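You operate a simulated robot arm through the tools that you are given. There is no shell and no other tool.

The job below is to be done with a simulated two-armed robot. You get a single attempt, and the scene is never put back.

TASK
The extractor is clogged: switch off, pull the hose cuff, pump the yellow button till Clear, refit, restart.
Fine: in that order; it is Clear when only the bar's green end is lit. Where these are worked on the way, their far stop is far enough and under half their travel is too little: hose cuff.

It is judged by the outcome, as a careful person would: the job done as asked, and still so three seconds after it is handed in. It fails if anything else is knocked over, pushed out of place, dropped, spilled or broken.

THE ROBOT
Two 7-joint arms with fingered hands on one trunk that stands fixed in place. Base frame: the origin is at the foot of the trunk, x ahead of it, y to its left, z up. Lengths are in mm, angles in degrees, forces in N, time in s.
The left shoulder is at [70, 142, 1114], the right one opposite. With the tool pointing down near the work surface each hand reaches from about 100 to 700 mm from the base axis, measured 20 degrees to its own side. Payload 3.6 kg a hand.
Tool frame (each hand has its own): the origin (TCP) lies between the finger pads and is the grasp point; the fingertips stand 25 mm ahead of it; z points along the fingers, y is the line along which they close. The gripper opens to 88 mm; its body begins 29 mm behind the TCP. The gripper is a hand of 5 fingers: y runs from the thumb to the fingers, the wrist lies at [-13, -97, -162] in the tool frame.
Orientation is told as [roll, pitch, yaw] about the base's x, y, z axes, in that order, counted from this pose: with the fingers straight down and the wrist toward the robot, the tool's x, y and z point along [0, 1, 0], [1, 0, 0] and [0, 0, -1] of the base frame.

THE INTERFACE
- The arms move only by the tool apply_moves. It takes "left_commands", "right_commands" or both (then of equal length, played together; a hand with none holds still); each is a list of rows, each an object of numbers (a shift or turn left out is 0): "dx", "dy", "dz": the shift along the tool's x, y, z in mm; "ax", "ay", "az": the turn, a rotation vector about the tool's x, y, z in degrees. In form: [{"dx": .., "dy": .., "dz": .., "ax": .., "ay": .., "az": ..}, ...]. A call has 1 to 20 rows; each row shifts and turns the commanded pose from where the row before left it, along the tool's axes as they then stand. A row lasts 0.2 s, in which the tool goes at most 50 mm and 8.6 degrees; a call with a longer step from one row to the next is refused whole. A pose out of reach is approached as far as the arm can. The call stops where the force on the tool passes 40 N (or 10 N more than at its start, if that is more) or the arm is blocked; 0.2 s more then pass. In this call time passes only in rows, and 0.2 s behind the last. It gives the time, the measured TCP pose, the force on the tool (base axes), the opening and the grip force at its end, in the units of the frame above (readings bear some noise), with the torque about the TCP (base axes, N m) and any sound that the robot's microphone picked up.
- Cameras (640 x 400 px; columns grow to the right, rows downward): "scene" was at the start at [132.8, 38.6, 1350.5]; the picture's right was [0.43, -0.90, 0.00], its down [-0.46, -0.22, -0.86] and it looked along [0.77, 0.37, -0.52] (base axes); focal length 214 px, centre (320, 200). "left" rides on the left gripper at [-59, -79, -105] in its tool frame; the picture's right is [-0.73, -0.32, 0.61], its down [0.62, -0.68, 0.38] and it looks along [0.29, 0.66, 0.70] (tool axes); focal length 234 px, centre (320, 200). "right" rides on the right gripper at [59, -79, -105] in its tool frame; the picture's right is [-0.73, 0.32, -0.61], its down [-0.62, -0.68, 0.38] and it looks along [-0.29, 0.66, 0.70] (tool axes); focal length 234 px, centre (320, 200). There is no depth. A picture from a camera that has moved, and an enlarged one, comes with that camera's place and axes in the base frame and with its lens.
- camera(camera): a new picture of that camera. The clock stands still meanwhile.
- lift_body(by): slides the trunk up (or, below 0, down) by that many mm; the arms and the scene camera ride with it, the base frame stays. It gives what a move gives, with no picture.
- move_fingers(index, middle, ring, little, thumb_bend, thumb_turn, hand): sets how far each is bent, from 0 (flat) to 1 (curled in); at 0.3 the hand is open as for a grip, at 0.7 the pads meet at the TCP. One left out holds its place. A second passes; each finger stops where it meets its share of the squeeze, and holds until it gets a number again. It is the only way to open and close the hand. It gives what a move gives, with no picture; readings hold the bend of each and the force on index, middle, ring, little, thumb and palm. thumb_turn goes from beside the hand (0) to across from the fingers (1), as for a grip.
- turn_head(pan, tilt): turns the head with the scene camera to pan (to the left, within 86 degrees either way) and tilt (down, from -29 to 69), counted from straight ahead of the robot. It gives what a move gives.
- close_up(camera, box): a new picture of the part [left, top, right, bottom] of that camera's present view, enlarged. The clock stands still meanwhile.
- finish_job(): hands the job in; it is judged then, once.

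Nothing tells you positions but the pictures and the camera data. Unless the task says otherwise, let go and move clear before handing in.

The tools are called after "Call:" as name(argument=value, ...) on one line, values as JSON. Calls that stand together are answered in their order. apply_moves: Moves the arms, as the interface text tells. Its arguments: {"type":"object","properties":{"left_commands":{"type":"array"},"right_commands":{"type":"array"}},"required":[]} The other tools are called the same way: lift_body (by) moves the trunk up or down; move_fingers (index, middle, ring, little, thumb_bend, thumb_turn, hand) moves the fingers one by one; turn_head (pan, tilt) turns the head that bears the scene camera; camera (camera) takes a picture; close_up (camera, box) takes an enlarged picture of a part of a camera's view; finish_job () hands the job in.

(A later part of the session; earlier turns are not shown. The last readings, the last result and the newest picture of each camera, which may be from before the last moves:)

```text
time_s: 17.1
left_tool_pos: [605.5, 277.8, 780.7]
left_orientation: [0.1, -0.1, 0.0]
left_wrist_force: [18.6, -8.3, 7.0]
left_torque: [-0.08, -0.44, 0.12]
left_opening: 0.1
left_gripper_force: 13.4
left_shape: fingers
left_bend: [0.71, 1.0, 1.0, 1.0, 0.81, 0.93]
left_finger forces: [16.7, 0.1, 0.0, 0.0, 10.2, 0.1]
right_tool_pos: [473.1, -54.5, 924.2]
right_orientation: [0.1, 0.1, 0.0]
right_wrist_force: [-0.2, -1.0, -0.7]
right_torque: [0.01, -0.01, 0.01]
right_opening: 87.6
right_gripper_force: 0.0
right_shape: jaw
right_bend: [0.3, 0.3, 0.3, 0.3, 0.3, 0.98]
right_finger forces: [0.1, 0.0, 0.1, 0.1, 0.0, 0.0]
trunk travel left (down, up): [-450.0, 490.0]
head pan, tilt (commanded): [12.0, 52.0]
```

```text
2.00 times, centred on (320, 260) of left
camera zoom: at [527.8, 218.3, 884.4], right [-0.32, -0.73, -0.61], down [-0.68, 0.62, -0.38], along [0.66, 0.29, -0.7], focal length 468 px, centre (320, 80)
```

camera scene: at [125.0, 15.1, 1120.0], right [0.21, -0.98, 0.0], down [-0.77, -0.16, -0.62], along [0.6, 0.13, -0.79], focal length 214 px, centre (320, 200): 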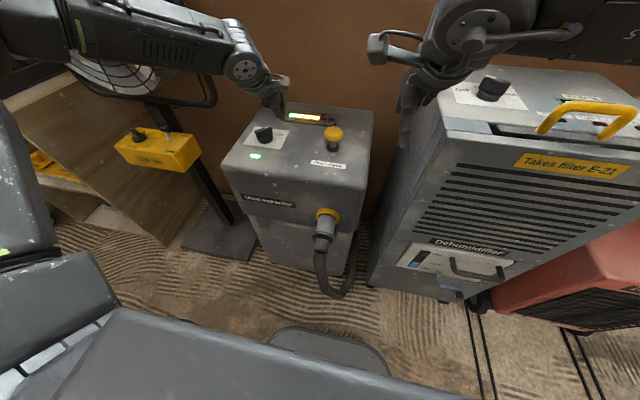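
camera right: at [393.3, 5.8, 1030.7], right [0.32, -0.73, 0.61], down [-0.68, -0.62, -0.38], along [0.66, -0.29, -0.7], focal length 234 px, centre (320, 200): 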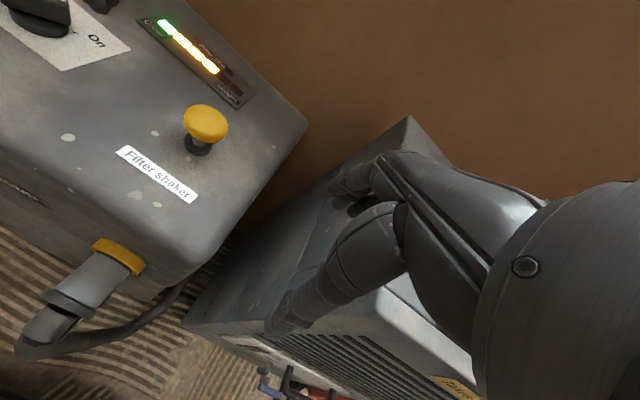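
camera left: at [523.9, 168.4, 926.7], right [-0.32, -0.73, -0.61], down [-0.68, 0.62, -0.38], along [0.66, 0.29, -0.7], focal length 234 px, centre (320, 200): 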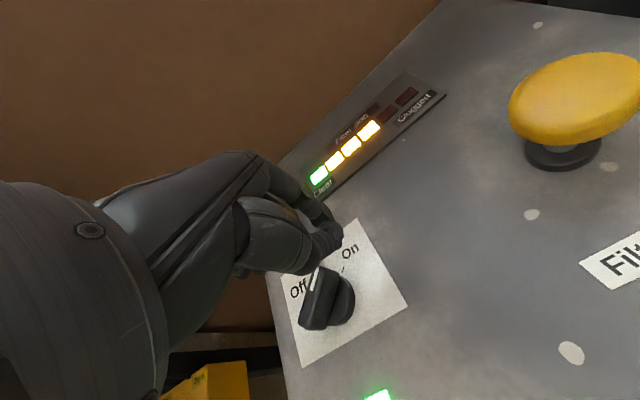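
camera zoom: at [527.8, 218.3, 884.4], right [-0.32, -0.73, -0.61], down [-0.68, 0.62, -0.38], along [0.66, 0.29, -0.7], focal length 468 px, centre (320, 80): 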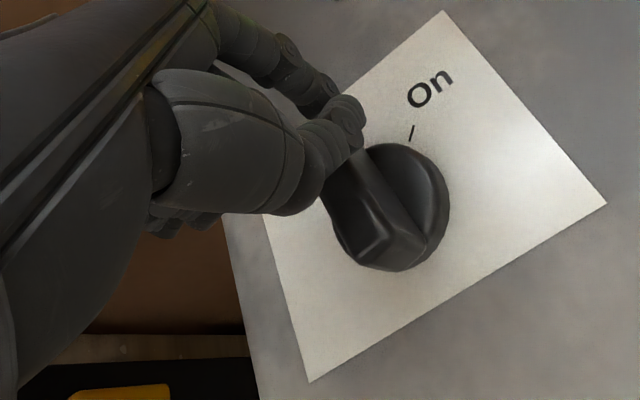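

The run lamp went out and the pointer is about 17° past centre toward Off; contact is on the pointer's end. I'll follow its arc (left and slightly back) to bring it to the Off stop.

Call:
apply_moves(left_commands=[{"dx": 2.6, "dy": -1.5}, {"dx": 2.6, "dy": -1.5}, {"dx": 2.6, "dy": -1.5}, {"dx": 2.6, "dy": -1.5}])

Call:
close_up(camera="scene", box=[220, 60, 340, 160])

Call:
close_up(camera="left", box=[220, 160, 420, 360])

```text
time_s: 18.1
left_tool_pos: [597.8, 285.3, 782.6]
left_orientation: [0.1, -0.1, -0.1]
left_wrist_force: [15.4, -24.5, 6.6]
left_torque: [-0.46, -0.2, -0.04]
left_opening: 0.0
left_gripper_force: 18.2
left_shape: fingers
left_bend: [0.72, 1.0, 1.0, 1.0, 0.83, 0.92]
left_finger forces: [16.5, 0.1, 0.1, 0.0, 20.3, 0.0]
right_tool_pos: [473.0, -56.9, 922.7]
right_orientation: [0.3, 0.1, 0.1]
right_wrist_force: [-0.3, 1.0, 0.1]
right_torque: [0.02, -0.01, 0.05]
right_opening: 87.8
right_gripper_force: 0.0
right_shape: jaw
right_bend: [0.3, 0.3, 0.3, 0.3, 0.3, 0.98]
right_finger forces: [0.1, 0.0, 0.0, 0.0, 0.0, 0.0]
trunk travel left (down, up): [-450.0, 490.0]
head pan, tilt (commanded): [12.0, 52.0]
```

```text
4.00 times, centred on (280, 110) of scene
camera zoom: at [126.7, 10.4, 1119.8], right [0.21, -0.98, 0.0], down [-0.77, -0.16, -0.62], along [0.6, 0.13, -0.79], focal length 858 px, centre (480, 560)
```

zoom: 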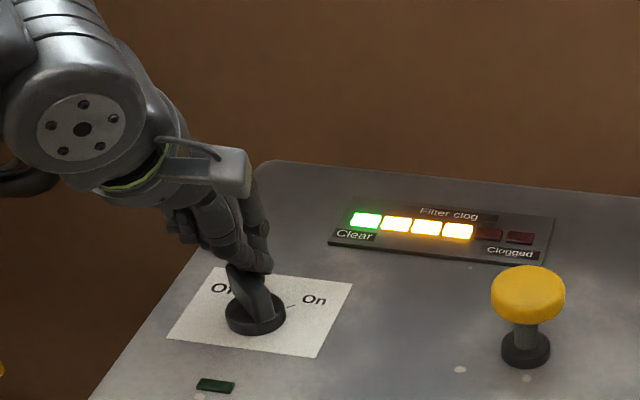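

```text
2.00 times, centred on (320, 260) of left
camera zoom: at [521.1, 225.6, 885.7], right [-0.32, -0.72, -0.61], down [-0.68, 0.63, -0.38], along [0.66, 0.29, -0.7], focal length 468 px, centre (320, 80)
```

zoom: 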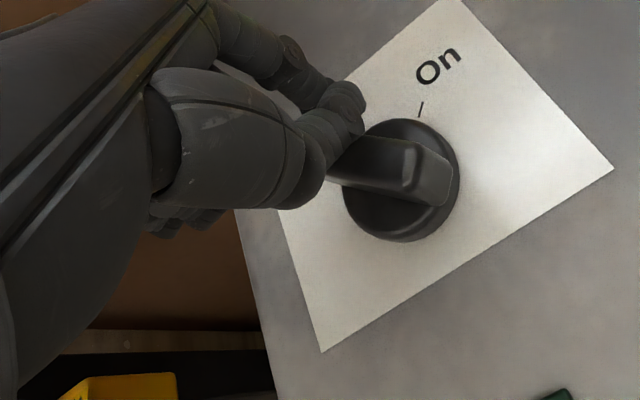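

The pointer is now near +37°, close to Off, with the lamp dark. One more small nudge toward the stop, then I back away.

Call:
apply_moves(left_commands=[{"dx": 2, "dy": -2}, {"dx": 2, "dy": -2}])

Call:
close_up(camera="left", box=[220, 160, 420, 360])

```text
time_s: 18.7
left_tool_pos: [595.6, 288.8, 783.4]
left_orientation: [0.2, -0.1, -0.2]
left_wrist_force: [19.1, -33.0, 8.8]
left_torque: [-0.68, -0.38, -0.24]
left_opening: 1.5
left_gripper_force: 24.0
left_shape: fingers
left_bend: [0.71, 1.0, 1.0, 1.0, 0.85, 0.91]
left_finger forces: [25.2, 0.1, 0.0, 0.0, 22.6, 0.1]
right_tool_pos: [472.0, -56.0, 923.6]
right_orientation: [0.3, 0.1, 0.0]
right_wrist_force: [-0.2, -0.1, 0.3]
right_torque: [-0.01, -0.02, -0.06]
right_opening: 87.9
right_gripper_force: 0.0
right_shape: jaw
right_bend: [0.3, 0.3, 0.3, 0.3, 0.3, 0.98]
right_finger forces: [0.1, 0.1, 0.0, 0.0, 0.0, 0.0]
trunk travel left (down, up): [-450.0, 490.0]
head pan, tilt (commanded): [12.0, 52.0]
```

```text
2.00 times, centred on (320, 260) of left
camera zoom: at [517.0, 228.8, 886.4], right [-0.32, -0.72, -0.61], down [-0.68, 0.63, -0.38], along [0.66, 0.29, -0.69], focal length 468 px, centre (320, 80)
```

zoom: 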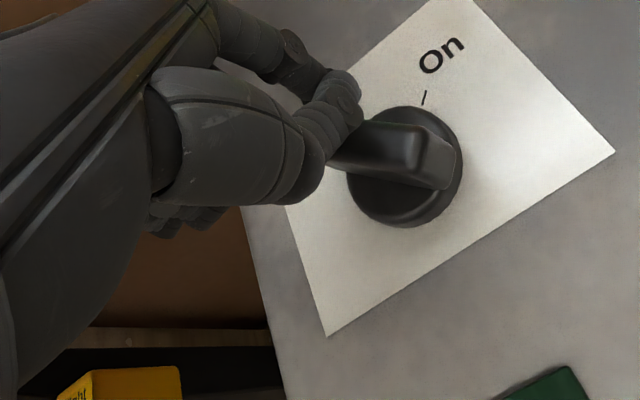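

The force rose to about 38 N with the pointer firmly at its Off stop. I back off to the right, rise, and check the knob.

Call:
apply_moves(left_commands=[{"dx": -8, "dy": 4}, {"dx": -8, "dy": 4}, {"dx": -10}, {"dx": -10}, {"dz": -25}, {"dz": -25}, {"dz": -25}])

Call:
close_up(camera="scene", box=[220, 60, 380, 180])

Call:
camera(camera="left")

Call:
camera(camera="right")

```text
time_s: 20.3
left_tool_pos: [601.0, 256.9, 855.9]
left_orientation: [0.0, 0.0, 0.1]
left_wrist_force: [-0.5, -0.8, -0.2]
left_torque: [0.02, 0.01, -0.01]
left_opening: 0.0
left_gripper_force: 0.0
left_shape: fingers
left_bend: [0.73, 1.0, 1.0, 1.0, 0.81, 0.93]
left_finger forces: [0.0, 0.0, 0.0, 0.0, 0.0, 0.0]
right_tool_pos: [470.2, -52.9, 924.6]
right_orientation: [0.1, 0.0, 0.0]
right_wrist_force: [0.8, 0.2, 0.0]
right_torque: [0.02, -0.02, -0.04]
right_opening: 87.7
right_gripper_force: 0.0
right_shape: jaw
right_bend: [0.3, 0.3, 0.3, 0.3, 0.3, 0.98]
right_finger forces: [0.1, 0.0, 0.1, 0.0, 0.0, 0.0]
trunk travel left (down, up): [-450.0, 490.0]
head pan, tilt (commanded): [12.0, 52.0]
```

```text
3.33 times, centred on (300, 120) of scene
camera zoom: at [124.7, 15.0, 1119.9], right [0.21, -0.98, 0.0], down [-0.77, -0.16, -0.62], along [0.6, 0.13, -0.79], focal length 715 px, centre (387, 467)
```

zoom: 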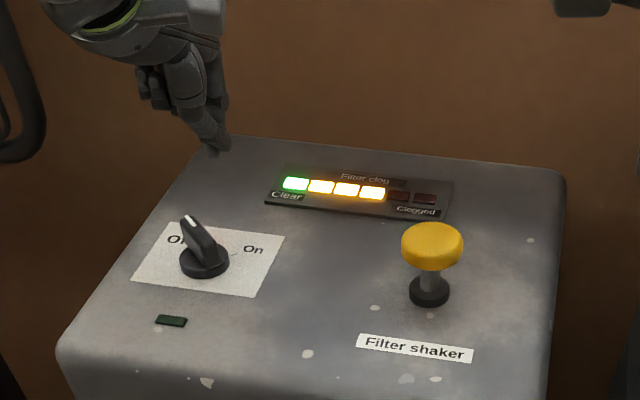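

```text
taken
camera left: at [523.6, 198.0, 960.4], right [-0.32, -0.73, -0.61], down [-0.68, 0.62, -0.38], along [0.66, 0.29, -0.7], focal length 234 px, centre (320, 200)
```

left: 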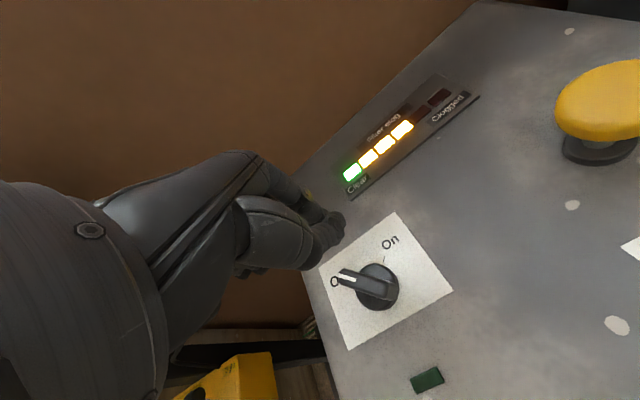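

```text
taken
camera right: at [393.1, 5.7, 1030.7], right [0.32, -0.73, 0.61], down [-0.68, -0.62, -0.38], along [0.66, -0.29, -0.7], focal length 234 px, centre (320, 200)
```

right: 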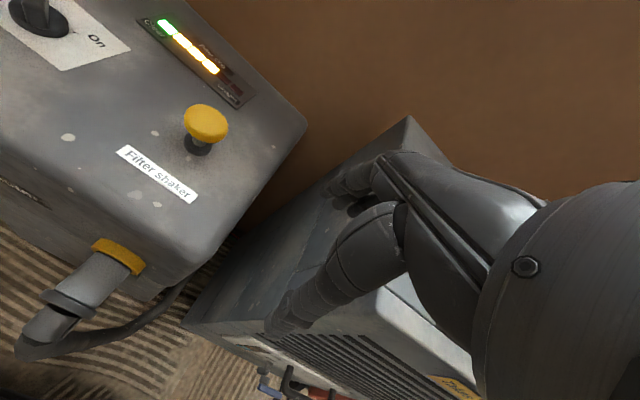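

The knob now points at Off and the lamp is dark. Next is the cuff with the right hand; I zoom in on it from the current right-hand and scene views to fix its position.

Call:
close_up(camera="right", box=[0, 220, 180, 370])

Call:
close_up(camera="scene", box=[290, 190, 370, 300])

```text
2.67 times, centred on (90, 295) of right
camera zoom: at [393.1, 5.7, 1030.7], right [0.32, -0.73, 0.61], down [-0.68, -0.62, -0.38], along [0.66, -0.29, -0.7], focal length 624 px, centre (933, -53)
```

zoom: 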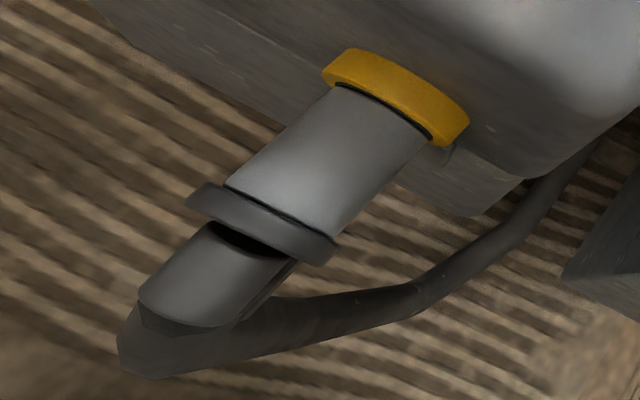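

```text
3.64 times, centred on (330, 245) of scene
camera zoom: at [124.7, 15.0, 1119.9], right [0.21, -0.98, 0.0], down [-0.77, -0.16, -0.62], along [0.6, 0.13, -0.79], focal length 780 px, centre (284, 36)
```

zoom: 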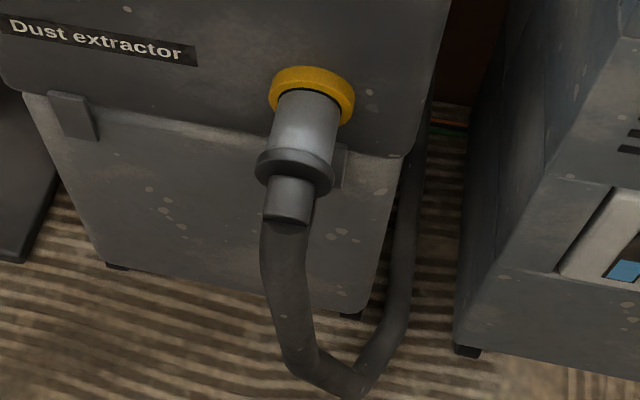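

The cuff flange sits at about (396, 65, 607), diameter ≈56 mm, sleeve ≈42 mm, collar at x≈452–466. I bring the right hand back from the machine and turn it 80° so that it can straddle the cuff sideways.

Call:
apply_moves(right_commands=[{"dx": 10, "dy": -20}, {"dx": 15, "dy": -20}, {"dx": 15, "dy": -20}, {"dx": 15, "dy": -12}, {"az": -8}, {"az": -8}, {"az": -8}, {"az": -8}, {"az": -8}])

Call:
camera(camera="scene")

Call:
camera(camera="right")

```text
time_s: 22.3
left_tool_pos: [601.9, 257.0, 856.1]
left_orientation: [0.1, 0.0, 0.0]
left_wrist_force: [0.8, 0.9, 0.7]
left_torque: [0.0, 0.01, 0.0]
left_opening: 0.2
left_gripper_force: 0.1
left_shape: fingers
left_bend: [0.73, 1.0, 1.0, 1.0, 0.81, 0.93]
left_finger forces: [0.0, 0.0, 0.1, 0.0, 0.0, 0.0]
right_tool_pos: [401.3, 3.0, 923.7]
right_orientation: [0.0, 0.1, 40.1]
right_wrist_force: [0.3, 0.0, 0.2]
right_torque: [0.0, -0.01, 0.03]
right_opening: 87.7
right_gripper_force: 0.1
right_shape: jaw
right_bend: [0.3, 0.3, 0.3, 0.3, 0.3, 0.98]
right_finger forces: [0.1, 0.1, 0.0, 0.0, 0.0, 0.0]
trunk travel left (down, up): [-450.0, 490.0]
head pan, tilt (commanded): [12.0, 52.0]
```

```text
taken
camera scene: at [125.5, 14.9, 1119.9], right [0.21, -0.98, 0.0], down [-0.77, -0.16, -0.62], along [0.6, 0.13, -0.79], focal length 214 px, centre (320, 200)
```

scene: 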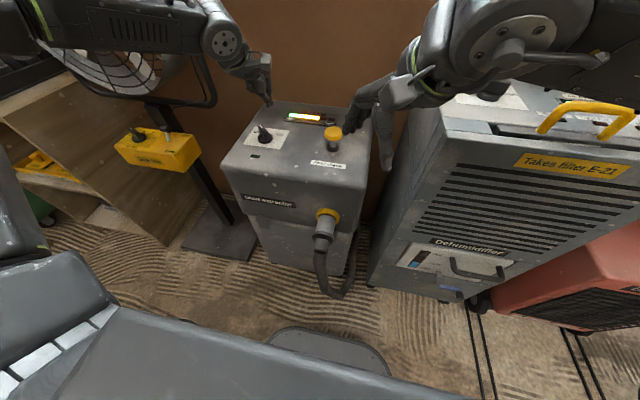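

```text
taken
camera right: at [302.9, -4.1, 1030.5], right [0.71, -0.35, 0.61], down [-0.12, -0.92, -0.38], along [0.69, 0.2, -0.7], focal length 234 px, centre (320, 200)
```

right: 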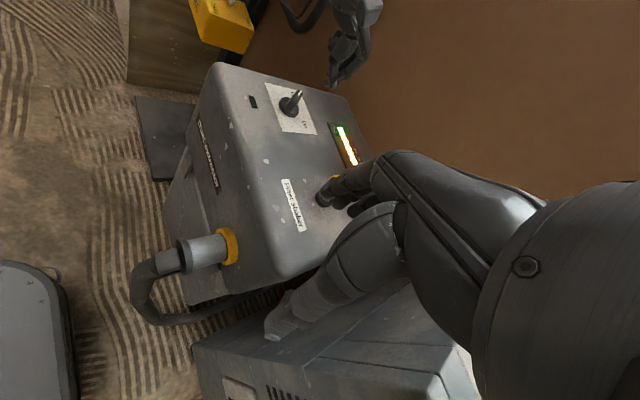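

The turn is going cleanly at 40°. I continue to 80°, then look.

Call:
apply_moves(right_commands=[{"az": -8}, {"az": -8}, {"az": -8}, {"az": -8}, {"az": -8}])

Call:
camera(camera="scene")

Call:
camera(camera="right")

```text
time_s: 23.5
left_tool_pos: [602.6, 257.1, 854.9]
left_orientation: [0.0, 0.0, 0.1]
left_wrist_force: [0.5, 0.3, -0.1]
left_torque: [0.02, 0.01, 0.02]
left_opening: 0.0
left_gripper_force: 0.1
left_shape: fingers
left_bend: [0.73, 1.0, 1.0, 1.0, 0.81, 0.93]
left_finger forces: [0.0, 0.1, 0.0, 0.0, 0.0, 0.0]
right_tool_pos: [387.7, 9.5, 923.8]
right_orientation: [0.0, -0.1, 79.9]
right_wrist_force: [-0.7, 0.1, -0.2]
right_torque: [0.0, 0.01, 0.02]
right_opening: 87.5
right_gripper_force: 0.1
right_shape: jaw
right_bend: [0.3, 0.3, 0.3, 0.3, 0.3, 0.98]
right_finger forces: [0.0, 0.0, 0.0, 0.0, 0.0, 0.0]
right hand out of reach, approached as far as the arm can: row 5
trunk travel left (down, up): [-450.0, 490.0]
head pan, tilt (commanded): [12.0, 52.0]
```

```text
taken
camera scene: at [125.4, 15.6, 1119.9], right [0.21, -0.98, 0.0], down [-0.77, -0.16, -0.62], along [0.6, 0.13, -0.79], focal length 214 px, centre (320, 200)
```

scene: 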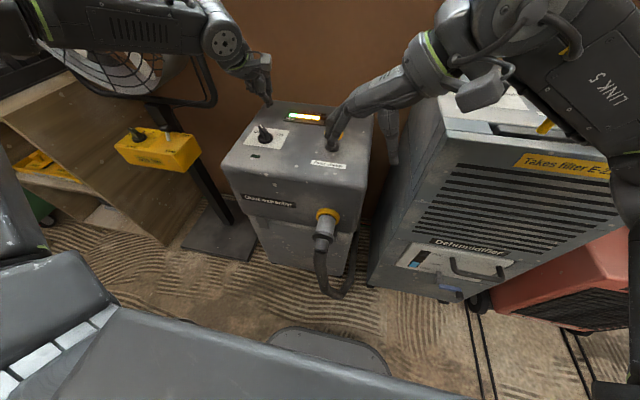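

```text
taken
camera right: at [316.8, -59.1, 1029.1], right [0.77, 0.19, 0.61], down [0.49, -0.78, -0.38], along [0.4, 0.6, -0.7], focal length 234 px, centre (320, 200)
```

right: 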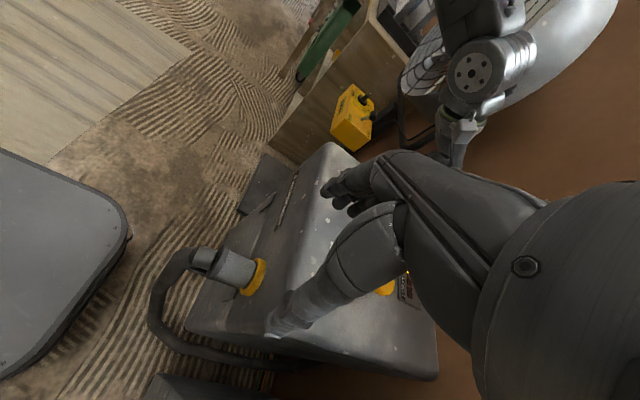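

The hand reaches 80° but at the edge of the arm's range here. I'll see whether it is comfortable lower, moving toward a point above the cuff at z≈800.

Call:
apply_moves(right_commands=[{"dx": 1.5, "dy": 10.4, "dz": 20}, {"dx": 1.5, "dy": 10.4, "dz": 20}, {"dx": 1.5, "dy": 10.4, "dz": 20}, {"dx": 1.5, "dy": 10.4, "dz": 20}, {"dx": 1.5, "dy": 10.4, "dz": 20}, {"dx": 1.5, "dy": 10.4, "dz": 20}])

Call:
camera(camera="scene")

Call:
camera(camera="right")

```text
time_s: 24.9
left_tool_pos: [602.3, 257.5, 855.8]
left_orientation: [-0.1, 0.0, 0.0]
left_wrist_force: [-0.2, 0.1, -0.1]
left_torque: [0.0, -0.01, 0.02]
left_opening: 0.0
left_gripper_force: 0.0
left_shape: fingers
left_bend: [0.73, 1.0, 1.0, 1.0, 0.81, 0.93]
left_finger forces: [0.1, 0.1, 0.1, 0.0, 0.0, 0.1]
right_tool_pos: [389.7, 71.7, 803.4]
right_orientation: [-0.1, 0.1, 80.0]
right_wrist_force: [-0.5, 1.1, -0.1]
right_torque: [-0.02, -0.04, 0.05]
right_opening: 87.9
right_gripper_force: 0.0
right_shape: jaw
right_bend: [0.3, 0.3, 0.3, 0.3, 0.3, 0.98]
right_finger forces: [0.0, 0.0, 0.0, 0.1, 0.1, 0.0]
trunk travel left (down, up): [-450.0, 490.0]
head pan, tilt (commanded): [12.0, 52.0]
```

```text
taken
camera scene: at [125.4, 15.4, 1119.9], right [0.21, -0.98, 0.0], down [-0.77, -0.16, -0.62], along [0.6, 0.13, -0.79], focal length 214 px, centre (320, 200)
```

scene: 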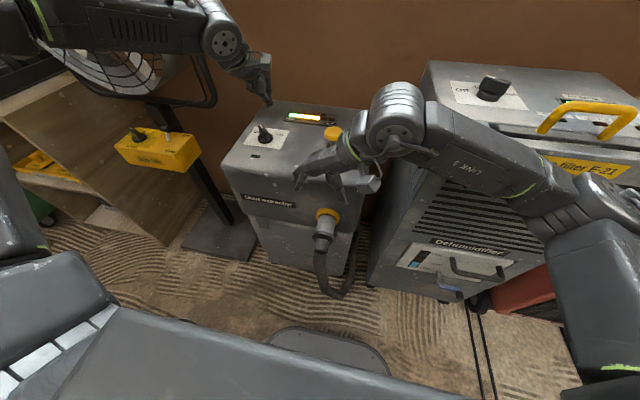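

```text
taken
camera right: at [319.0, 3.6, 909.0], right [0.77, 0.19, 0.61], down [0.5, -0.78, -0.38], along [0.4, 0.6, -0.7], focal length 234 px, centre (320, 200)
```

right: 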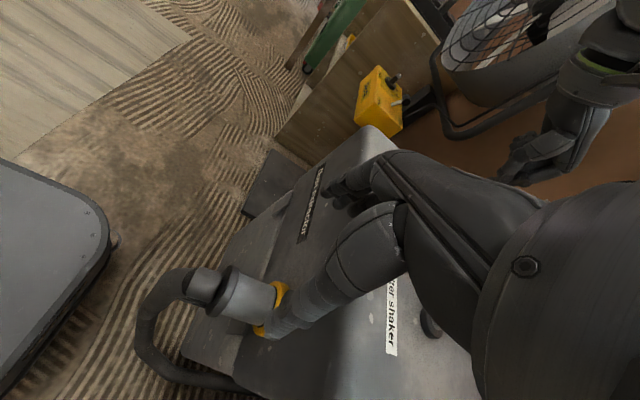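

The hand is at (390, 72, 803) without strain, and the forearm stays in front of the machine. I descend toward the cuff, stopping with the fingertips just above it to check alignment.

Call:
apply_moves(right_commands=[{"dx": -2.3, "dy": -0.6, "dz": 18}, {"dx": -2.3, "dy": -0.6, "dz": 18}, {"dx": -2.3, "dy": -0.6, "dz": 18}, {"dx": -2.3, "dy": -0.6, "dz": 18}, {"dx": -2.3, "dy": -0.6, "dz": 18}, {"dx": -2.3, "dy": -0.6, "dz": 18}])

Call:
close_up(camera="scene", box=[240, 100, 440, 300])

Call:
camera(camera="right")

Call:
camera(camera="left")

```text
time_s: 26.3
left_tool_pos: [602.6, 256.6, 856.2]
left_orientation: [-0.1, 0.0, -0.1]
left_wrist_force: [0.3, -0.3, 0.3]
left_torque: [0.01, 0.02, -0.01]
left_opening: 0.2
left_gripper_force: 0.1
left_shape: fingers
left_bend: [0.73, 1.0, 1.0, 1.0, 0.81, 0.93]
left_finger forces: [0.1, 0.0, 0.0, 0.1, 0.1, 0.0]
right_tool_pos: [403.0, 66.2, 695.4]
right_orientation: [0.0, -0.1, 79.9]
right_wrist_force: [1.3, -0.5, 0.5]
right_torque: [0.0, 0.0, 0.03]
right_opening: 87.8
right_gripper_force: 0.1
right_shape: jaw
right_bend: [0.3, 0.3, 0.3, 0.3, 0.3, 0.98]
right_finger forces: [0.1, 0.0, 0.1, 0.1, 0.0, 0.0]
trunk travel left (down, up): [-450.0, 490.0]
head pan, tilt (commanded): [12.0, 52.0]
```

```text
2.00 times, centred on (340, 200) of scene
camera zoom: at [125.3, 15.2, 1119.9], right [0.21, -0.98, 0.0], down [-0.77, -0.16, -0.62], along [0.6, 0.13, -0.79], focal length 429 px, centre (280, 200)
```

zoom: 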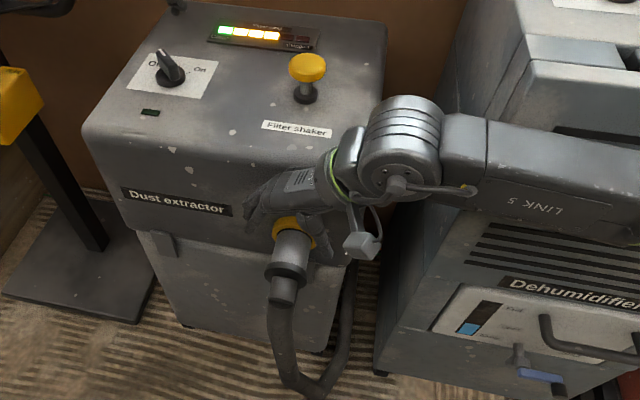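

```text
taken
camera right: at [331.7, -2.7, 801.1], right [0.77, 0.19, 0.61], down [0.5, -0.78, -0.38], along [0.4, 0.6, -0.7], focal length 234 px, centre (320, 200)
```

right: 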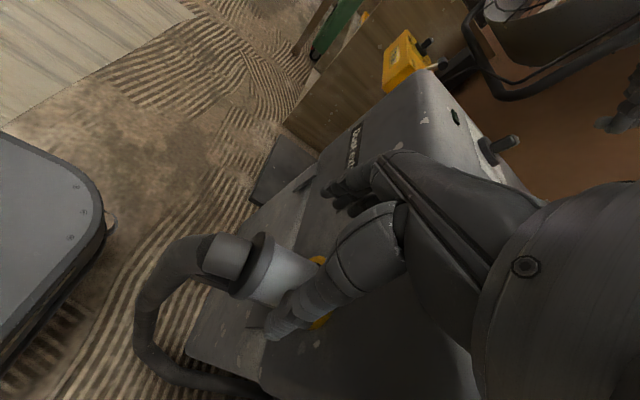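

```text
taken
camera left: at [524.0, 198.1, 959.8], right [-0.32, -0.73, -0.61], down [-0.68, 0.62, -0.38], along [0.66, 0.29, -0.7], focal length 234 px, centre (320, 200)
```

left: 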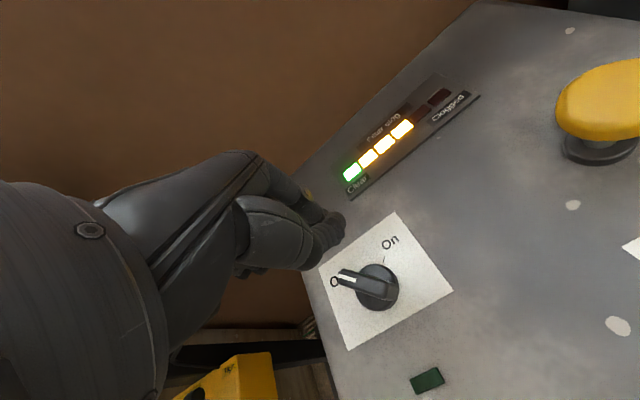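

The cuff lies between the thumb (right) and fingers (left), and the wrist is in front of and beside the box. I lower the rest of the way to z≈612 in small steps.

Call:
apply_moves(right_commands=[{"dx": -0.5, "dz": 12}, {"dx": -0.5, "dz": 12}, {"dx": -0.5, "dz": 12}, {"dz": 12}, {"dz": 12}])

Call:
close_up(camera="scene", box=[240, 150, 400, 290])

Call:
close_up(camera="right", box=[170, 140, 430, 360])

```text
time_s: 27.5
left_tool_pos: [601.8, 256.0, 856.0]
left_orientation: [0.0, -0.1, 0.0]
left_wrist_force: [0.8, 0.0, -0.9]
left_torque: [0.0, -0.02, -0.03]
left_opening: 0.2
left_gripper_force: 0.1
left_shape: fingers
left_bend: [0.73, 1.0, 1.0, 1.0, 0.81, 0.93]
left_finger forces: [0.1, 0.1, 0.0, 0.0, 0.1, 0.0]
right_tool_pos: [404.6, 65.5, 635.5]
right_orientation: [0.0, 0.0, 80.0]
right_wrist_force: [0.5, 0.7, -0.5]
right_torque: [0.02, 0.03, 0.02]
right_opening: 87.5
right_gripper_force: 0.1
right_shape: jaw
right_bend: [0.3, 0.3, 0.3, 0.3, 0.3, 0.98]
right_finger forces: [0.0, 0.0, 0.1, 0.0, 0.0, 0.1]
trunk travel left (down, up): [-450.0, 490.0]
head pan, tilt (commanded): [12.0, 52.0]
```

```text
2.86 times, centred on (320, 220) of scene
camera zoom: at [125.3, 15.1, 1119.9], right [0.21, -0.98, 0.0], down [-0.77, -0.16, -0.62], along [0.6, 0.13, -0.79], focal length 613 px, centre (320, 143)
```

zoom: 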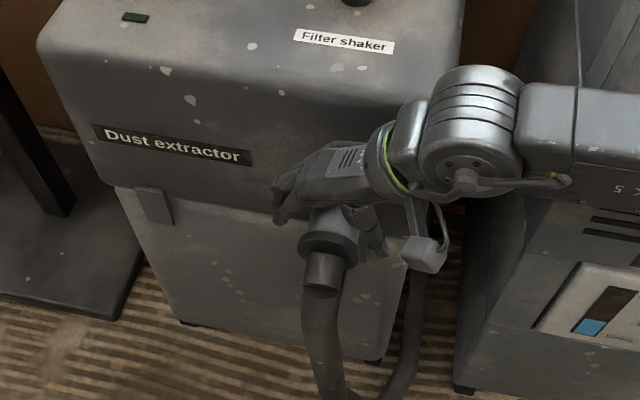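

```text
1.82 times, centred on (300, 250) of right
camera zoom: at [333.1, -2.7, 741.2], right [0.77, 0.19, 0.61], down [0.5, -0.78, -0.38], along [0.4, 0.6, -0.7], focal length 426 px, centre (356, 109)
```

zoom: 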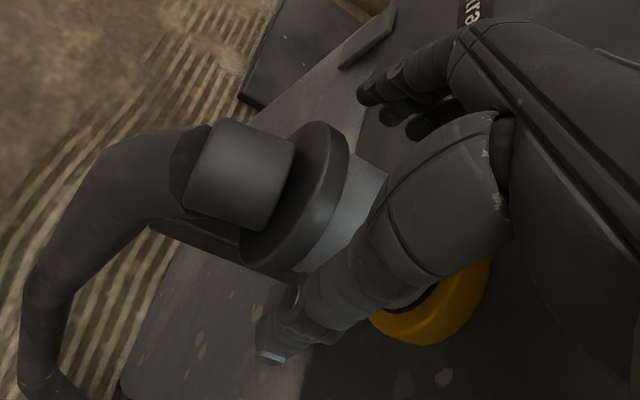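

The hand sits over the sleeve with the flange just toward me; the fingers are close to the box face, so I shift 7 mm back and lower the last 24 mm.

Call:
apply_moves(right_commands=[{"dx": 6.5, "dy": -1.1}, {"dz": 8}, {"dz": 8}, {"dz": 8}])

Call:
close_up(camera="scene", box=[240, 150, 400, 290])

Call:
close_up(camera="right", box=[170, 140, 430, 360])

```text
time_s: 28.5
left_tool_pos: [602.2, 256.6, 857.1]
left_orientation: [0.0, 0.0, 0.0]
left_wrist_force: [-0.7, -0.5, 0.7]
left_torque: [0.0, 0.0, 0.0]
left_opening: 0.1
left_gripper_force: 0.1
left_shape: fingers
left_bend: [0.73, 1.0, 1.0, 1.0, 0.81, 0.93]
left_finger forces: [0.1, 0.0, 0.0, 0.0, 0.1, 0.1]
right_tool_pos: [397.8, 65.3, 611.7]
right_orientation: [0.0, -0.1, 80.0]
right_wrist_force: [0.0, -0.5, 0.2]
right_torque: [0.0, 0.0, 0.02]
right_opening: 87.5
right_gripper_force: 0.0
right_shape: jaw
right_bend: [0.3, 0.3, 0.3, 0.3, 0.3, 0.98]
right_finger forces: [0.0, 0.0, 0.0, 0.0, 0.0, 0.1]
trunk travel left (down, up): [-450.0, 490.0]
head pan, tilt (commanded): [12.0, 52.0]
```

```text
2.86 times, centred on (320, 220) of scene
camera zoom: at [125.3, 15.2, 1119.9], right [0.21, -0.98, 0.0], down [-0.77, -0.16, -0.62], along [0.6, 0.13, -0.79], focal length 613 px, centre (320, 143)
```

zoom: 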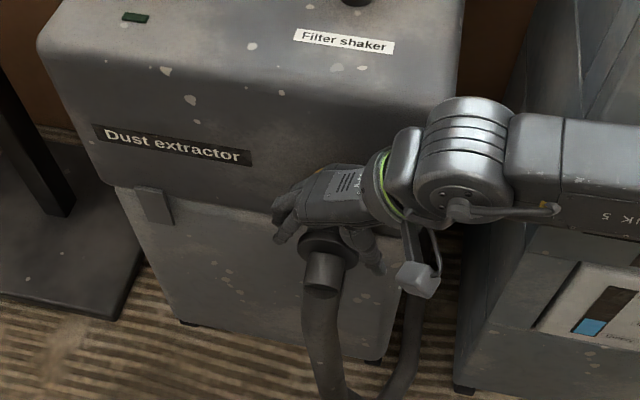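

```text
1.82 times, centred on (300, 250) of right
camera zoom: at [326.5, -2.8, 717.1], right [0.77, 0.19, 0.61], down [0.5, -0.78, -0.38], along [0.4, 0.6, -0.7], focal length 426 px, centre (356, 109)
```

zoom: 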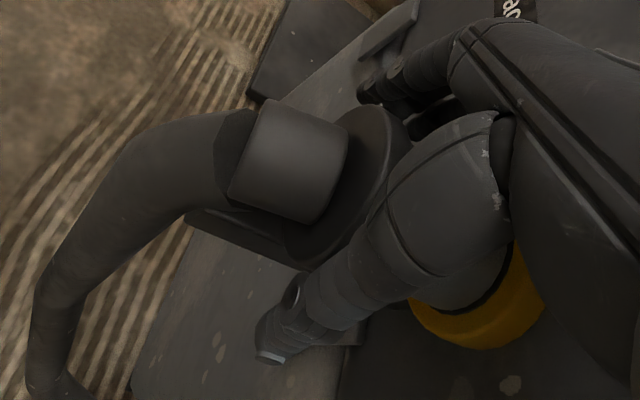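

No contact so far and the cuff is straddled. I close the right hand on it.

Call:
move_fingers(hand="right", index=0.7, middle=0.75, ring=0.75, little=0.75, thumb_bend=0.7)

Call:
close_up(camera="scene", box=[240, 150, 400, 290])

Call:
close_up(camera="right", box=[170, 140, 430, 360])

```text
time_s: 29.5
left_tool_pos: [602.5, 259.8, 854.0]
left_orientation: [-0.2, 0.0, 0.1]
left_wrist_force: [-0.1, 0.3, 0.9]
left_torque: [0.01, -0.03, 0.0]
left_opening: 0.0
left_gripper_force: 0.1
left_shape: fingers
left_bend: [0.73, 1.0, 1.0, 1.0, 0.81, 0.93]
left_finger forces: [0.0, 0.0, 0.0, 0.0, 0.0, 0.1]
right_tool_pos: [397.4, 67.2, 611.9]
right_orientation: [-0.1, 0.2, 80.1]
right_wrist_force: [1.4, 35.4, -2.0]
right_torque: [0.67, -0.17, 1.19]
right_opening: 51.5
right_gripper_force: 34.2
right_shape: fingers
right_bend: [0.48, 0.55, 0.51, 0.52, 0.46, 0.97]
right_finger forces: [13.7, 11.2, 12.4, 15.8, 15.3, 0.0]
trunk travel left (down, up): [-450.0, 490.0]
head pan, tilt (commanded): [12.0, 52.0]
```

```text
2.86 times, centred on (320, 220) of scene
camera zoom: at [125.5, 19.7, 1119.8], right [0.21, -0.98, 0.0], down [-0.77, -0.17, -0.61], along [0.6, 0.13, -0.79], focal length 613 px, centre (320, 143)
```

zoom: 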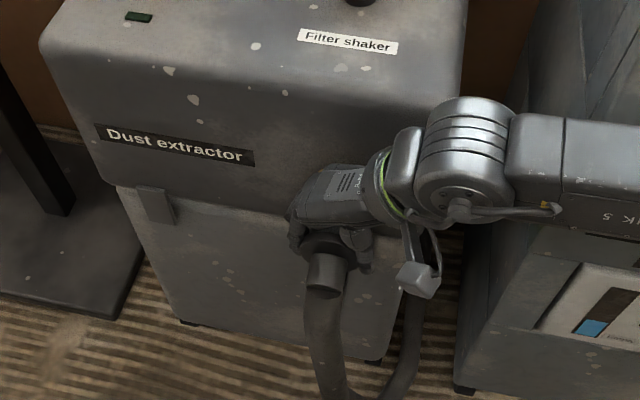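

```text
1.82 times, centred on (300, 250) of right
camera zoom: at [326.4, 0.0, 717.6], right [0.77, 0.19, 0.61], down [0.5, -0.78, -0.38], along [0.4, 0.6, -0.7], focal length 426 px, centre (356, 109)
```

zoom: 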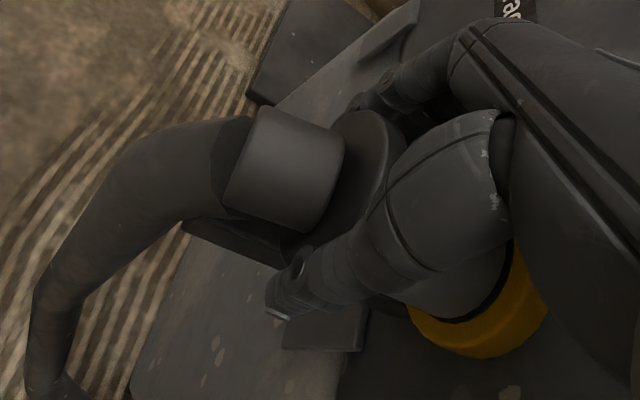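

Gripped on all fingers, with a sideways imbalance of about 35 N. I shift the hand a few mm left to balance the thumb against the fingers before pulling.

Call:
apply_moves(right_commands=[{"dy": 2}, {"dy": 2}])

```text
time_s: 30.1
left_tool_pos: [601.3, 258.6, 855.4]
left_orientation: [-0.1, 0.0, -0.1]
left_wrist_force: [0.1, -0.5, -0.1]
left_torque: [0.02, -0.02, 0.02]
left_opening: 0.0
left_gripper_force: 0.1
left_shape: fingers
left_bend: [0.73, 1.0, 1.0, 1.0, 0.81, 0.93]
left_finger forces: [0.0, 0.0, 0.1, 0.0, 0.0, 0.1]
right_tool_pos: [399.7, 69.4, 611.4]
right_orientation: [0.0, 0.2, 80.0]
right_wrist_force: [-0.2, 20.0, 2.8]
right_torque: [0.51, -0.16, 0.97]
right_opening: 51.1
right_gripper_force: 30.9
right_shape: fingers
right_bend: [0.5, 0.55, 0.52, 0.52, 0.46, 0.97]
right_finger forces: [10.3, 8.8, 9.5, 12.4, 20.5, 0.0]
trunk travel left (down, up): [-450.0, 490.0]
head pan, tilt (commanded): [12.0, 52.0]
```

The imbalance fell to 20 N. Another 2 mm, then I start pulling straight out toward the robot.

Call:
apply_moves(right_commands=[{"dy": 2}, {"dx": 3, "dy": -0.5}, {"dx": 4, "dy": -0.7}, {"dx": 4, "dy": -0.7}, {"dx": 4, "dy": -0.7}])

Call:
close_up(camera="scene", box=[240, 150, 400, 290])

Call:
close_up(camera="right", box=[170, 140, 430, 360])

```text
time_s: 31.3
left_tool_pos: [601.1, 257.9, 855.9]
left_orientation: [0.0, -0.1, -0.1]
left_wrist_force: [0.1, 0.2, 0.4]
left_torque: [0.0, -0.03, -0.04]
left_opening: 0.1
left_gripper_force: 0.0
left_shape: fingers
left_bend: [0.73, 1.0, 1.0, 1.0, 0.81, 0.93]
left_finger forces: [0.1, 0.1, 0.1, 0.0, 0.0, 0.2]
right_tool_pos: [382.0, 71.4, 610.7]
right_orientation: [0.0, 0.1, 80.0]
right_wrist_force: [1.6, 10.9, 2.5]
right_torque: [0.48, -0.18, 0.85]
right_opening: 51.2
right_gripper_force: 29.6
right_shape: fingers
right_bend: [0.52, 0.57, 0.54, 0.54, 0.45, 0.97]
right_finger forces: [8.4, 7.7, 8.3, 11.0, 23.5, 0.0]
trunk travel left (down, up): [-450.0, 490.0]
head pan, tilt (commanded): [12.0, 52.0]
```

```text
2.86 times, centred on (320, 220) of scene
camera zoom: at [125.1, 16.3, 1119.9], right [0.21, -0.98, 0.0], down [-0.77, -0.16, -0.62], along [0.6, 0.13, -0.79], focal length 613 px, centre (320, 143)
```

zoom: 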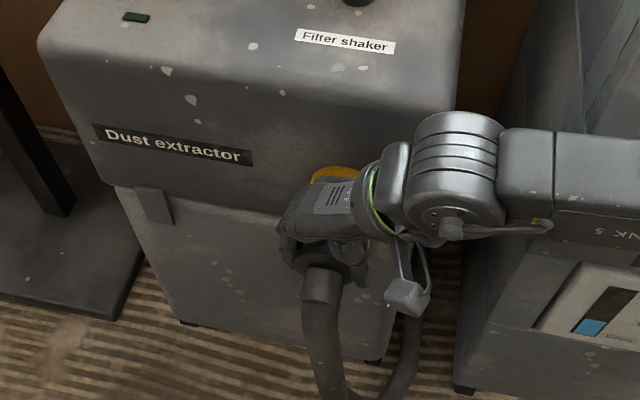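

```text
1.82 times, centred on (300, 250) of right
camera zoom: at [311.8, 3.7, 717.2], right [0.77, 0.19, 0.61], down [0.5, -0.78, -0.38], along [0.4, 0.6, -0.7], focal length 426 px, centre (356, 109)
```

zoom: 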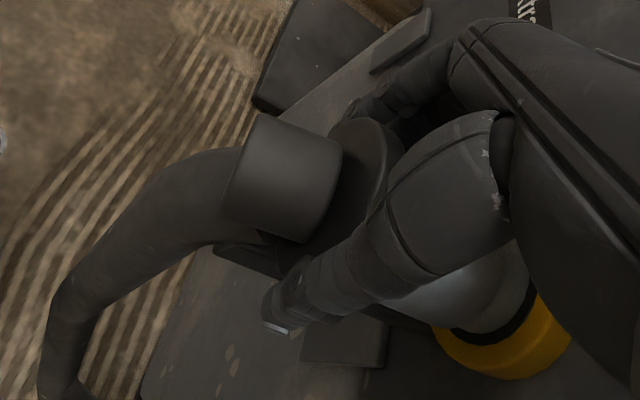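

The cuff is coming out with the hand at very little force. I keep pulling until it meets its far stop.

Call:
apply_moves(right_commands=[{"dx": 4.9, "dy": -0.9}, {"dx": 4.9, "dy": -0.9}, {"dx": 4.9, "dy": -0.9}, {"dx": 4.9, "dy": -0.9}, {"dx": 4.9, "dy": -0.9}])

Call:
close_up(camera="scene", box=[240, 150, 400, 290])

Call:
close_up(camera="right", box=[170, 140, 430, 360])

```text
time_s: 32.5
left_tool_pos: [601.5, 257.6, 855.3]
left_orientation: [-0.1, -0.1, 0.0]
left_wrist_force: [0.3, 0.3, -0.7]
left_torque: [0.03, -0.03, 0.01]
left_opening: 0.0
left_gripper_force: 0.1
left_shape: fingers
left_bend: [0.73, 1.0, 1.0, 1.0, 0.81, 0.93]
left_finger forces: [0.1, 0.0, 0.1, 0.1, 0.0, 0.0]
right_tool_pos: [358.0, 72.3, 611.2]
right_orientation: [0.0, 0.1, 80.0]
right_wrist_force: [0.9, 8.8, -2.7]
right_torque: [0.45, -0.12, 0.86]
right_opening: 51.1
right_gripper_force: 29.4
right_shape: fingers
right_bend: [0.52, 0.57, 0.54, 0.54, 0.44, 0.97]
right_finger forces: [8.6, 7.6, 8.5, 10.9, 23.3, 0.0]
trunk travel left (down, up): [-450.0, 490.0]
head pan, tilt (commanded): [12.0, 52.0]
```

```text
2.86 times, centred on (320, 220) of scene
camera zoom: at [125.5, 16.3, 1119.8], right [0.21, -0.98, 0.0], down [-0.77, -0.16, -0.62], along [0.6, 0.13, -0.79], focal length 613 px, centre (320, 143)
```

zoom: 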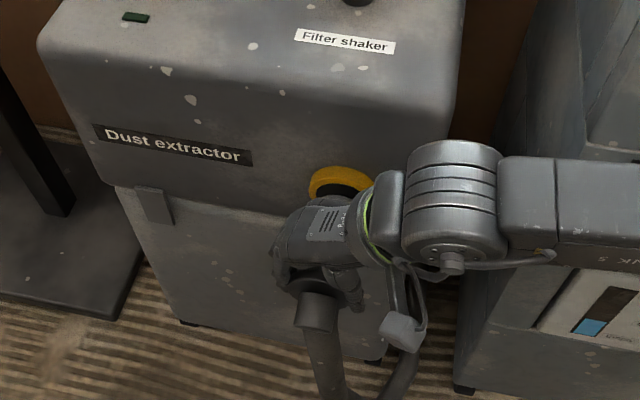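

```text
1.82 times, centred on (300, 250) of right
camera zoom: at [287.4, 3.8, 717.5], right [0.77, 0.19, 0.61], down [0.5, -0.78, -0.38], along [0.4, 0.6, -0.7], focal length 426 px, centre (356, 109)
```

zoom: 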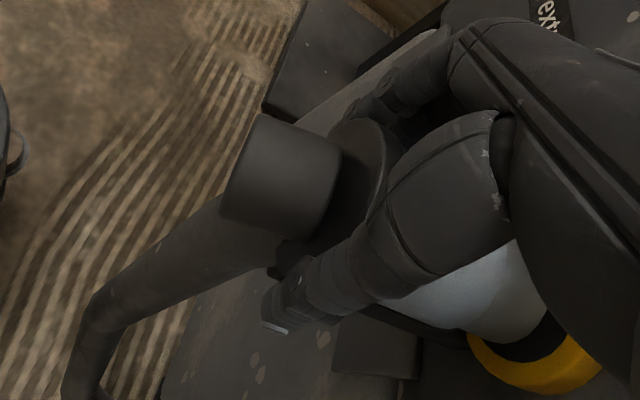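

About 42 mm out, still no stop and little force; the collar's opening is becoming visible. I continue carefully.

Call:
apply_moves(right_commands=[{"dx": 4.9, "dy": -0.9}, {"dx": 4.9, "dy": -0.9}, {"dx": 4.9, "dy": -0.9}])

Call:
close_up(camera="scene", box=[240, 150, 400, 290])

Call:
close_up(camera="right", box=[170, 140, 430, 360])

```text
time_s: 33.3
left_tool_pos: [603.7, 259.1, 853.6]
left_orientation: [-0.2, 0.2, 0.1]
left_wrist_force: [-0.2, 1.0, 0.6]
left_torque: [-0.02, 0.02, 0.01]
left_opening: 0.1
left_gripper_force: 0.2
left_shape: fingers
left_bend: [0.73, 1.0, 1.0, 1.0, 0.81, 0.93]
left_finger forces: [0.1, 0.1, 0.1, 0.0, 0.1, 0.0]
right_tool_pos: [346.2, 72.2, 611.3]
right_orientation: [0.0, 0.0, 79.9]
right_wrist_force: [25.6, 23.0, 3.1]
right_torque: [0.33, -0.61, 0.36]
right_opening: 12.8
right_gripper_force: 18.5
right_shape: fingers
right_bend: [0.64, 0.57, 0.55, 0.52, 0.62, 0.98]
right_finger forces: [1.2, 17.2, 6.9, 10.7, 0.0, 0.1]
trunk travel left (down, up): [-450.0, 490.0]
head pan, tilt (commanded): [12.0, 52.0]
```

```text
2.86 times, centred on (320, 220) of scene
camera zoom: at [128.3, 18.0, 1119.6], right [0.21, -0.98, 0.0], down [-0.77, -0.17, -0.61], along [0.6, 0.13, -0.79], focal length 613 px, centre (320, 143)
```

zoom: 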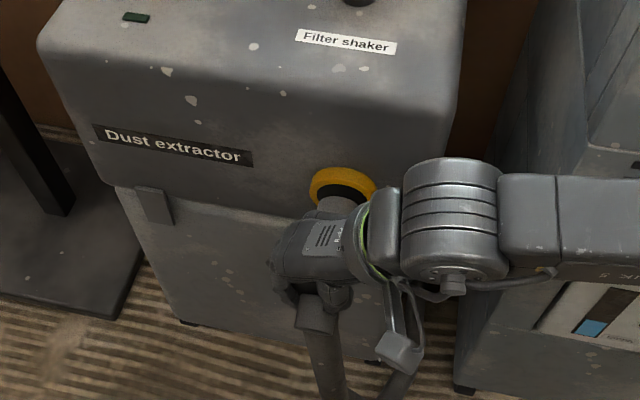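

```text
1.82 times, centred on (300, 250) of right
camera zoom: at [275.5, 5.1, 717.0], right [0.77, 0.19, 0.61], down [0.5, -0.78, -0.38], along [0.4, 0.6, -0.7], focal length 426 px, centre (356, 109)
```

zoom: 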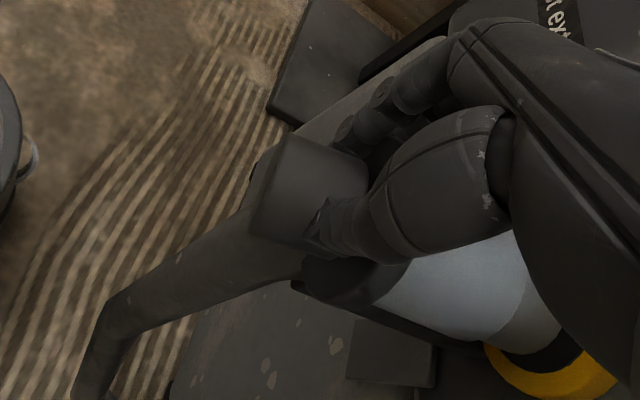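

The cuff hit its far stop (about 45 mm of travel), with the middle finger still behind the flange. I relax the pull slightly, keep holding it out, and bring the left hand over above the yellow button.

Call:
apply_moves(right_commands=[{"dx": -2, "dy": 0.3}, {"dx": -1, "dy": 0.2}, {}, {}, {}, {}, {}, {}], left_commands=[{"dx": -21, "dy": -1.8, "dz": -2}, {"dx": -21, "dy": -1.8, "dz": -2}, {"dx": -21, "dy": -1.8, "dz": -2}, {"dx": -21, "dy": -1.8}, {"dx": -21, "dy": -1.8}, {"dx": -21, "dy": -1.8}, {"dx": -21, "dy": -1.8}, {"dx": -21, "dy": -1.8}])

Call:
camera(camera="scene")

Call:
camera(camera="left")

Call:
camera(camera="right")

```text
time_s: 35.1
left_tool_pos: [581.6, 101.1, 860.8]
left_orientation: [-0.2, 0.1, 0.0]
left_wrist_force: [1.4, -0.3, 0.3]
left_torque: [0.0, -0.02, 0.01]
left_opening: 0.0
left_gripper_force: 0.1
left_shape: fingers
left_bend: [0.73, 1.0, 1.0, 1.0, 0.81, 0.93]
left_finger forces: [0.1, 0.0, 0.0, 0.0, 0.0, 0.1]
left hand out of reach, approached as far as the arm can: row 8
right_tool_pos: [347.0, 72.4, 612.2]
right_orientation: [0.0, 0.2, 80.0]
right_wrist_force: [17.3, 26.6, 4.4]
right_torque: [0.45, -0.53, 0.59]
right_opening: 12.6
right_gripper_force: 18.8
right_shape: fingers
right_bend: [0.64, 0.57, 0.55, 0.52, 0.62, 0.98]
right_finger forces: [2.9, 15.0, 8.2, 11.3, 0.0, 0.0]
trunk travel left (down, up): [-450.0, 490.0]
head pan, tilt (commanded): [12.0, 52.0]
```

```text
taken
camera scene: at [126.5, 18.1, 1119.7], right [0.21, -0.98, 0.0], down [-0.77, -0.17, -0.61], along [0.6, 0.13, -0.79], focal length 214 px, centre (320, 200)
```

scene: 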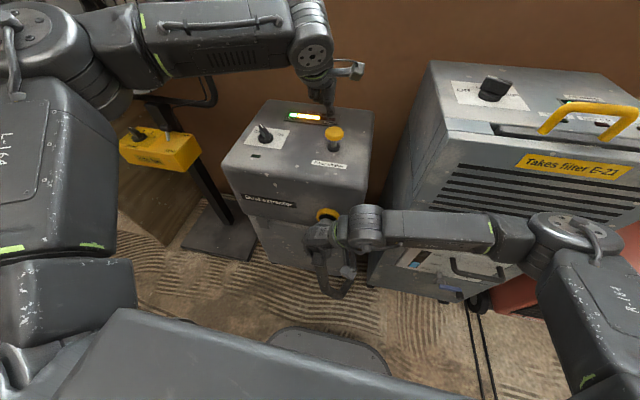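

```text
taken
camera left: at [503.9, 41.8, 964.8], right [-0.32, -0.73, -0.6], down [-0.68, 0.62, -0.39], along [0.66, 0.29, -0.7], focal length 234 px, centre (320, 200)
```

left: 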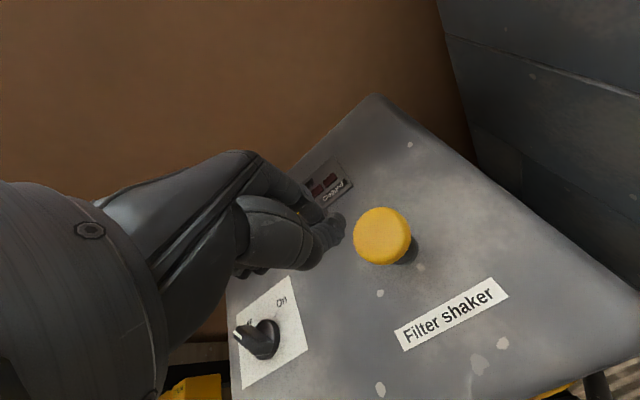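

```text
taken
camera right: at [276.5, 4.8, 717.0], right [0.77, 0.19, 0.61], down [0.5, -0.78, -0.38], along [0.4, 0.6, -0.7], focal length 234 px, centre (320, 200)
```

right: 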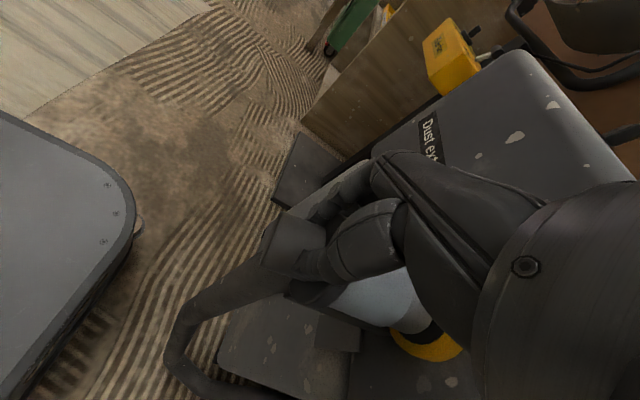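

The left arm is at its limit with this wrist direction, so I'll turn the left hand 40° (wrist toward the left shoulder) to reach the button more naturally; the right hand eases its side load.

Call:
apply_moves(left_commands=[{"az": 8, "dz": -2}, {"az": 8, "dz": -2}, {"az": 8}, {"az": 8}, {"az": 8}], right_commands=[{"dy": 1}, {"dy": 1}, {"dy": 1}, {}, {}])

Call:
camera(camera="scene")

Call:
camera(camera="left")

```text
time_s: 36.3
left_tool_pos: [581.8, 100.3, 865.9]
left_orientation: [-0.3, -0.1, -40.0]
left_wrist_force: [-0.7, -0.2, 0.5]
left_torque: [0.03, 0.01, 0.0]
left_opening: 0.0
left_gripper_force: 0.1
left_shape: fingers
left_bend: [0.73, 1.0, 1.0, 1.0, 0.81, 0.93]
left_finger forces: [0.1, 0.1, 0.1, 0.1, 0.0, 0.1]
right_tool_pos: [348.3, 73.8, 610.7]
right_orientation: [0.0, 0.1, 80.1]
right_wrist_force: [13.1, 17.7, 2.6]
right_torque: [0.29, -0.46, 0.39]
right_opening: 10.9
right_gripper_force: 16.2
right_shape: fingers
right_bend: [0.66, 0.58, 0.56, 0.54, 0.62, 0.98]
right_finger forces: [4.7, 13.5, 6.2, 8.3, 0.0, 0.0]
trunk travel left (down, up): [-450.0, 490.0]
head pan, tilt (commanded): [12.0, 52.0]
```

```text
taken
camera scene: at [126.7, 17.1, 1119.7], right [0.21, -0.98, 0.0], down [-0.77, -0.17, -0.61], along [0.6, 0.13, -0.79], focal length 214 px, centre (320, 200)
```

scene: 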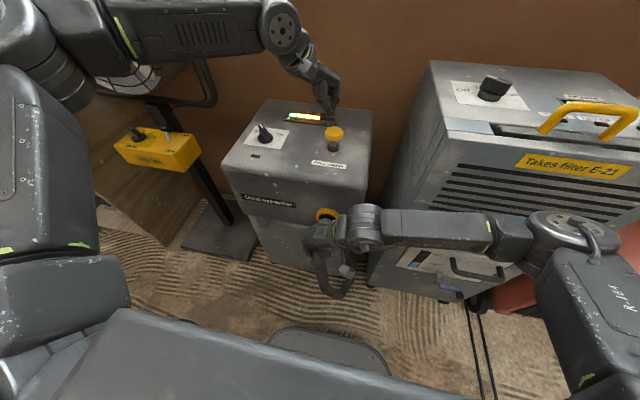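

```text
taken
camera left: at [484.9, 106.1, 968.6], right [-0.72, -0.35, -0.6], down [-0.12, 0.91, -0.39], along [0.69, -0.2, -0.7], focal length 234 px, centre (320, 200)
```

left: 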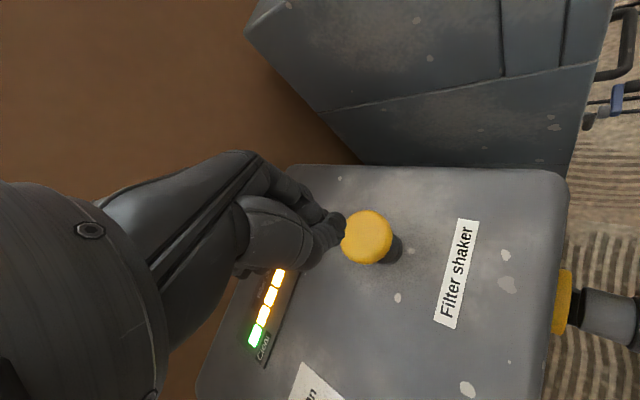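

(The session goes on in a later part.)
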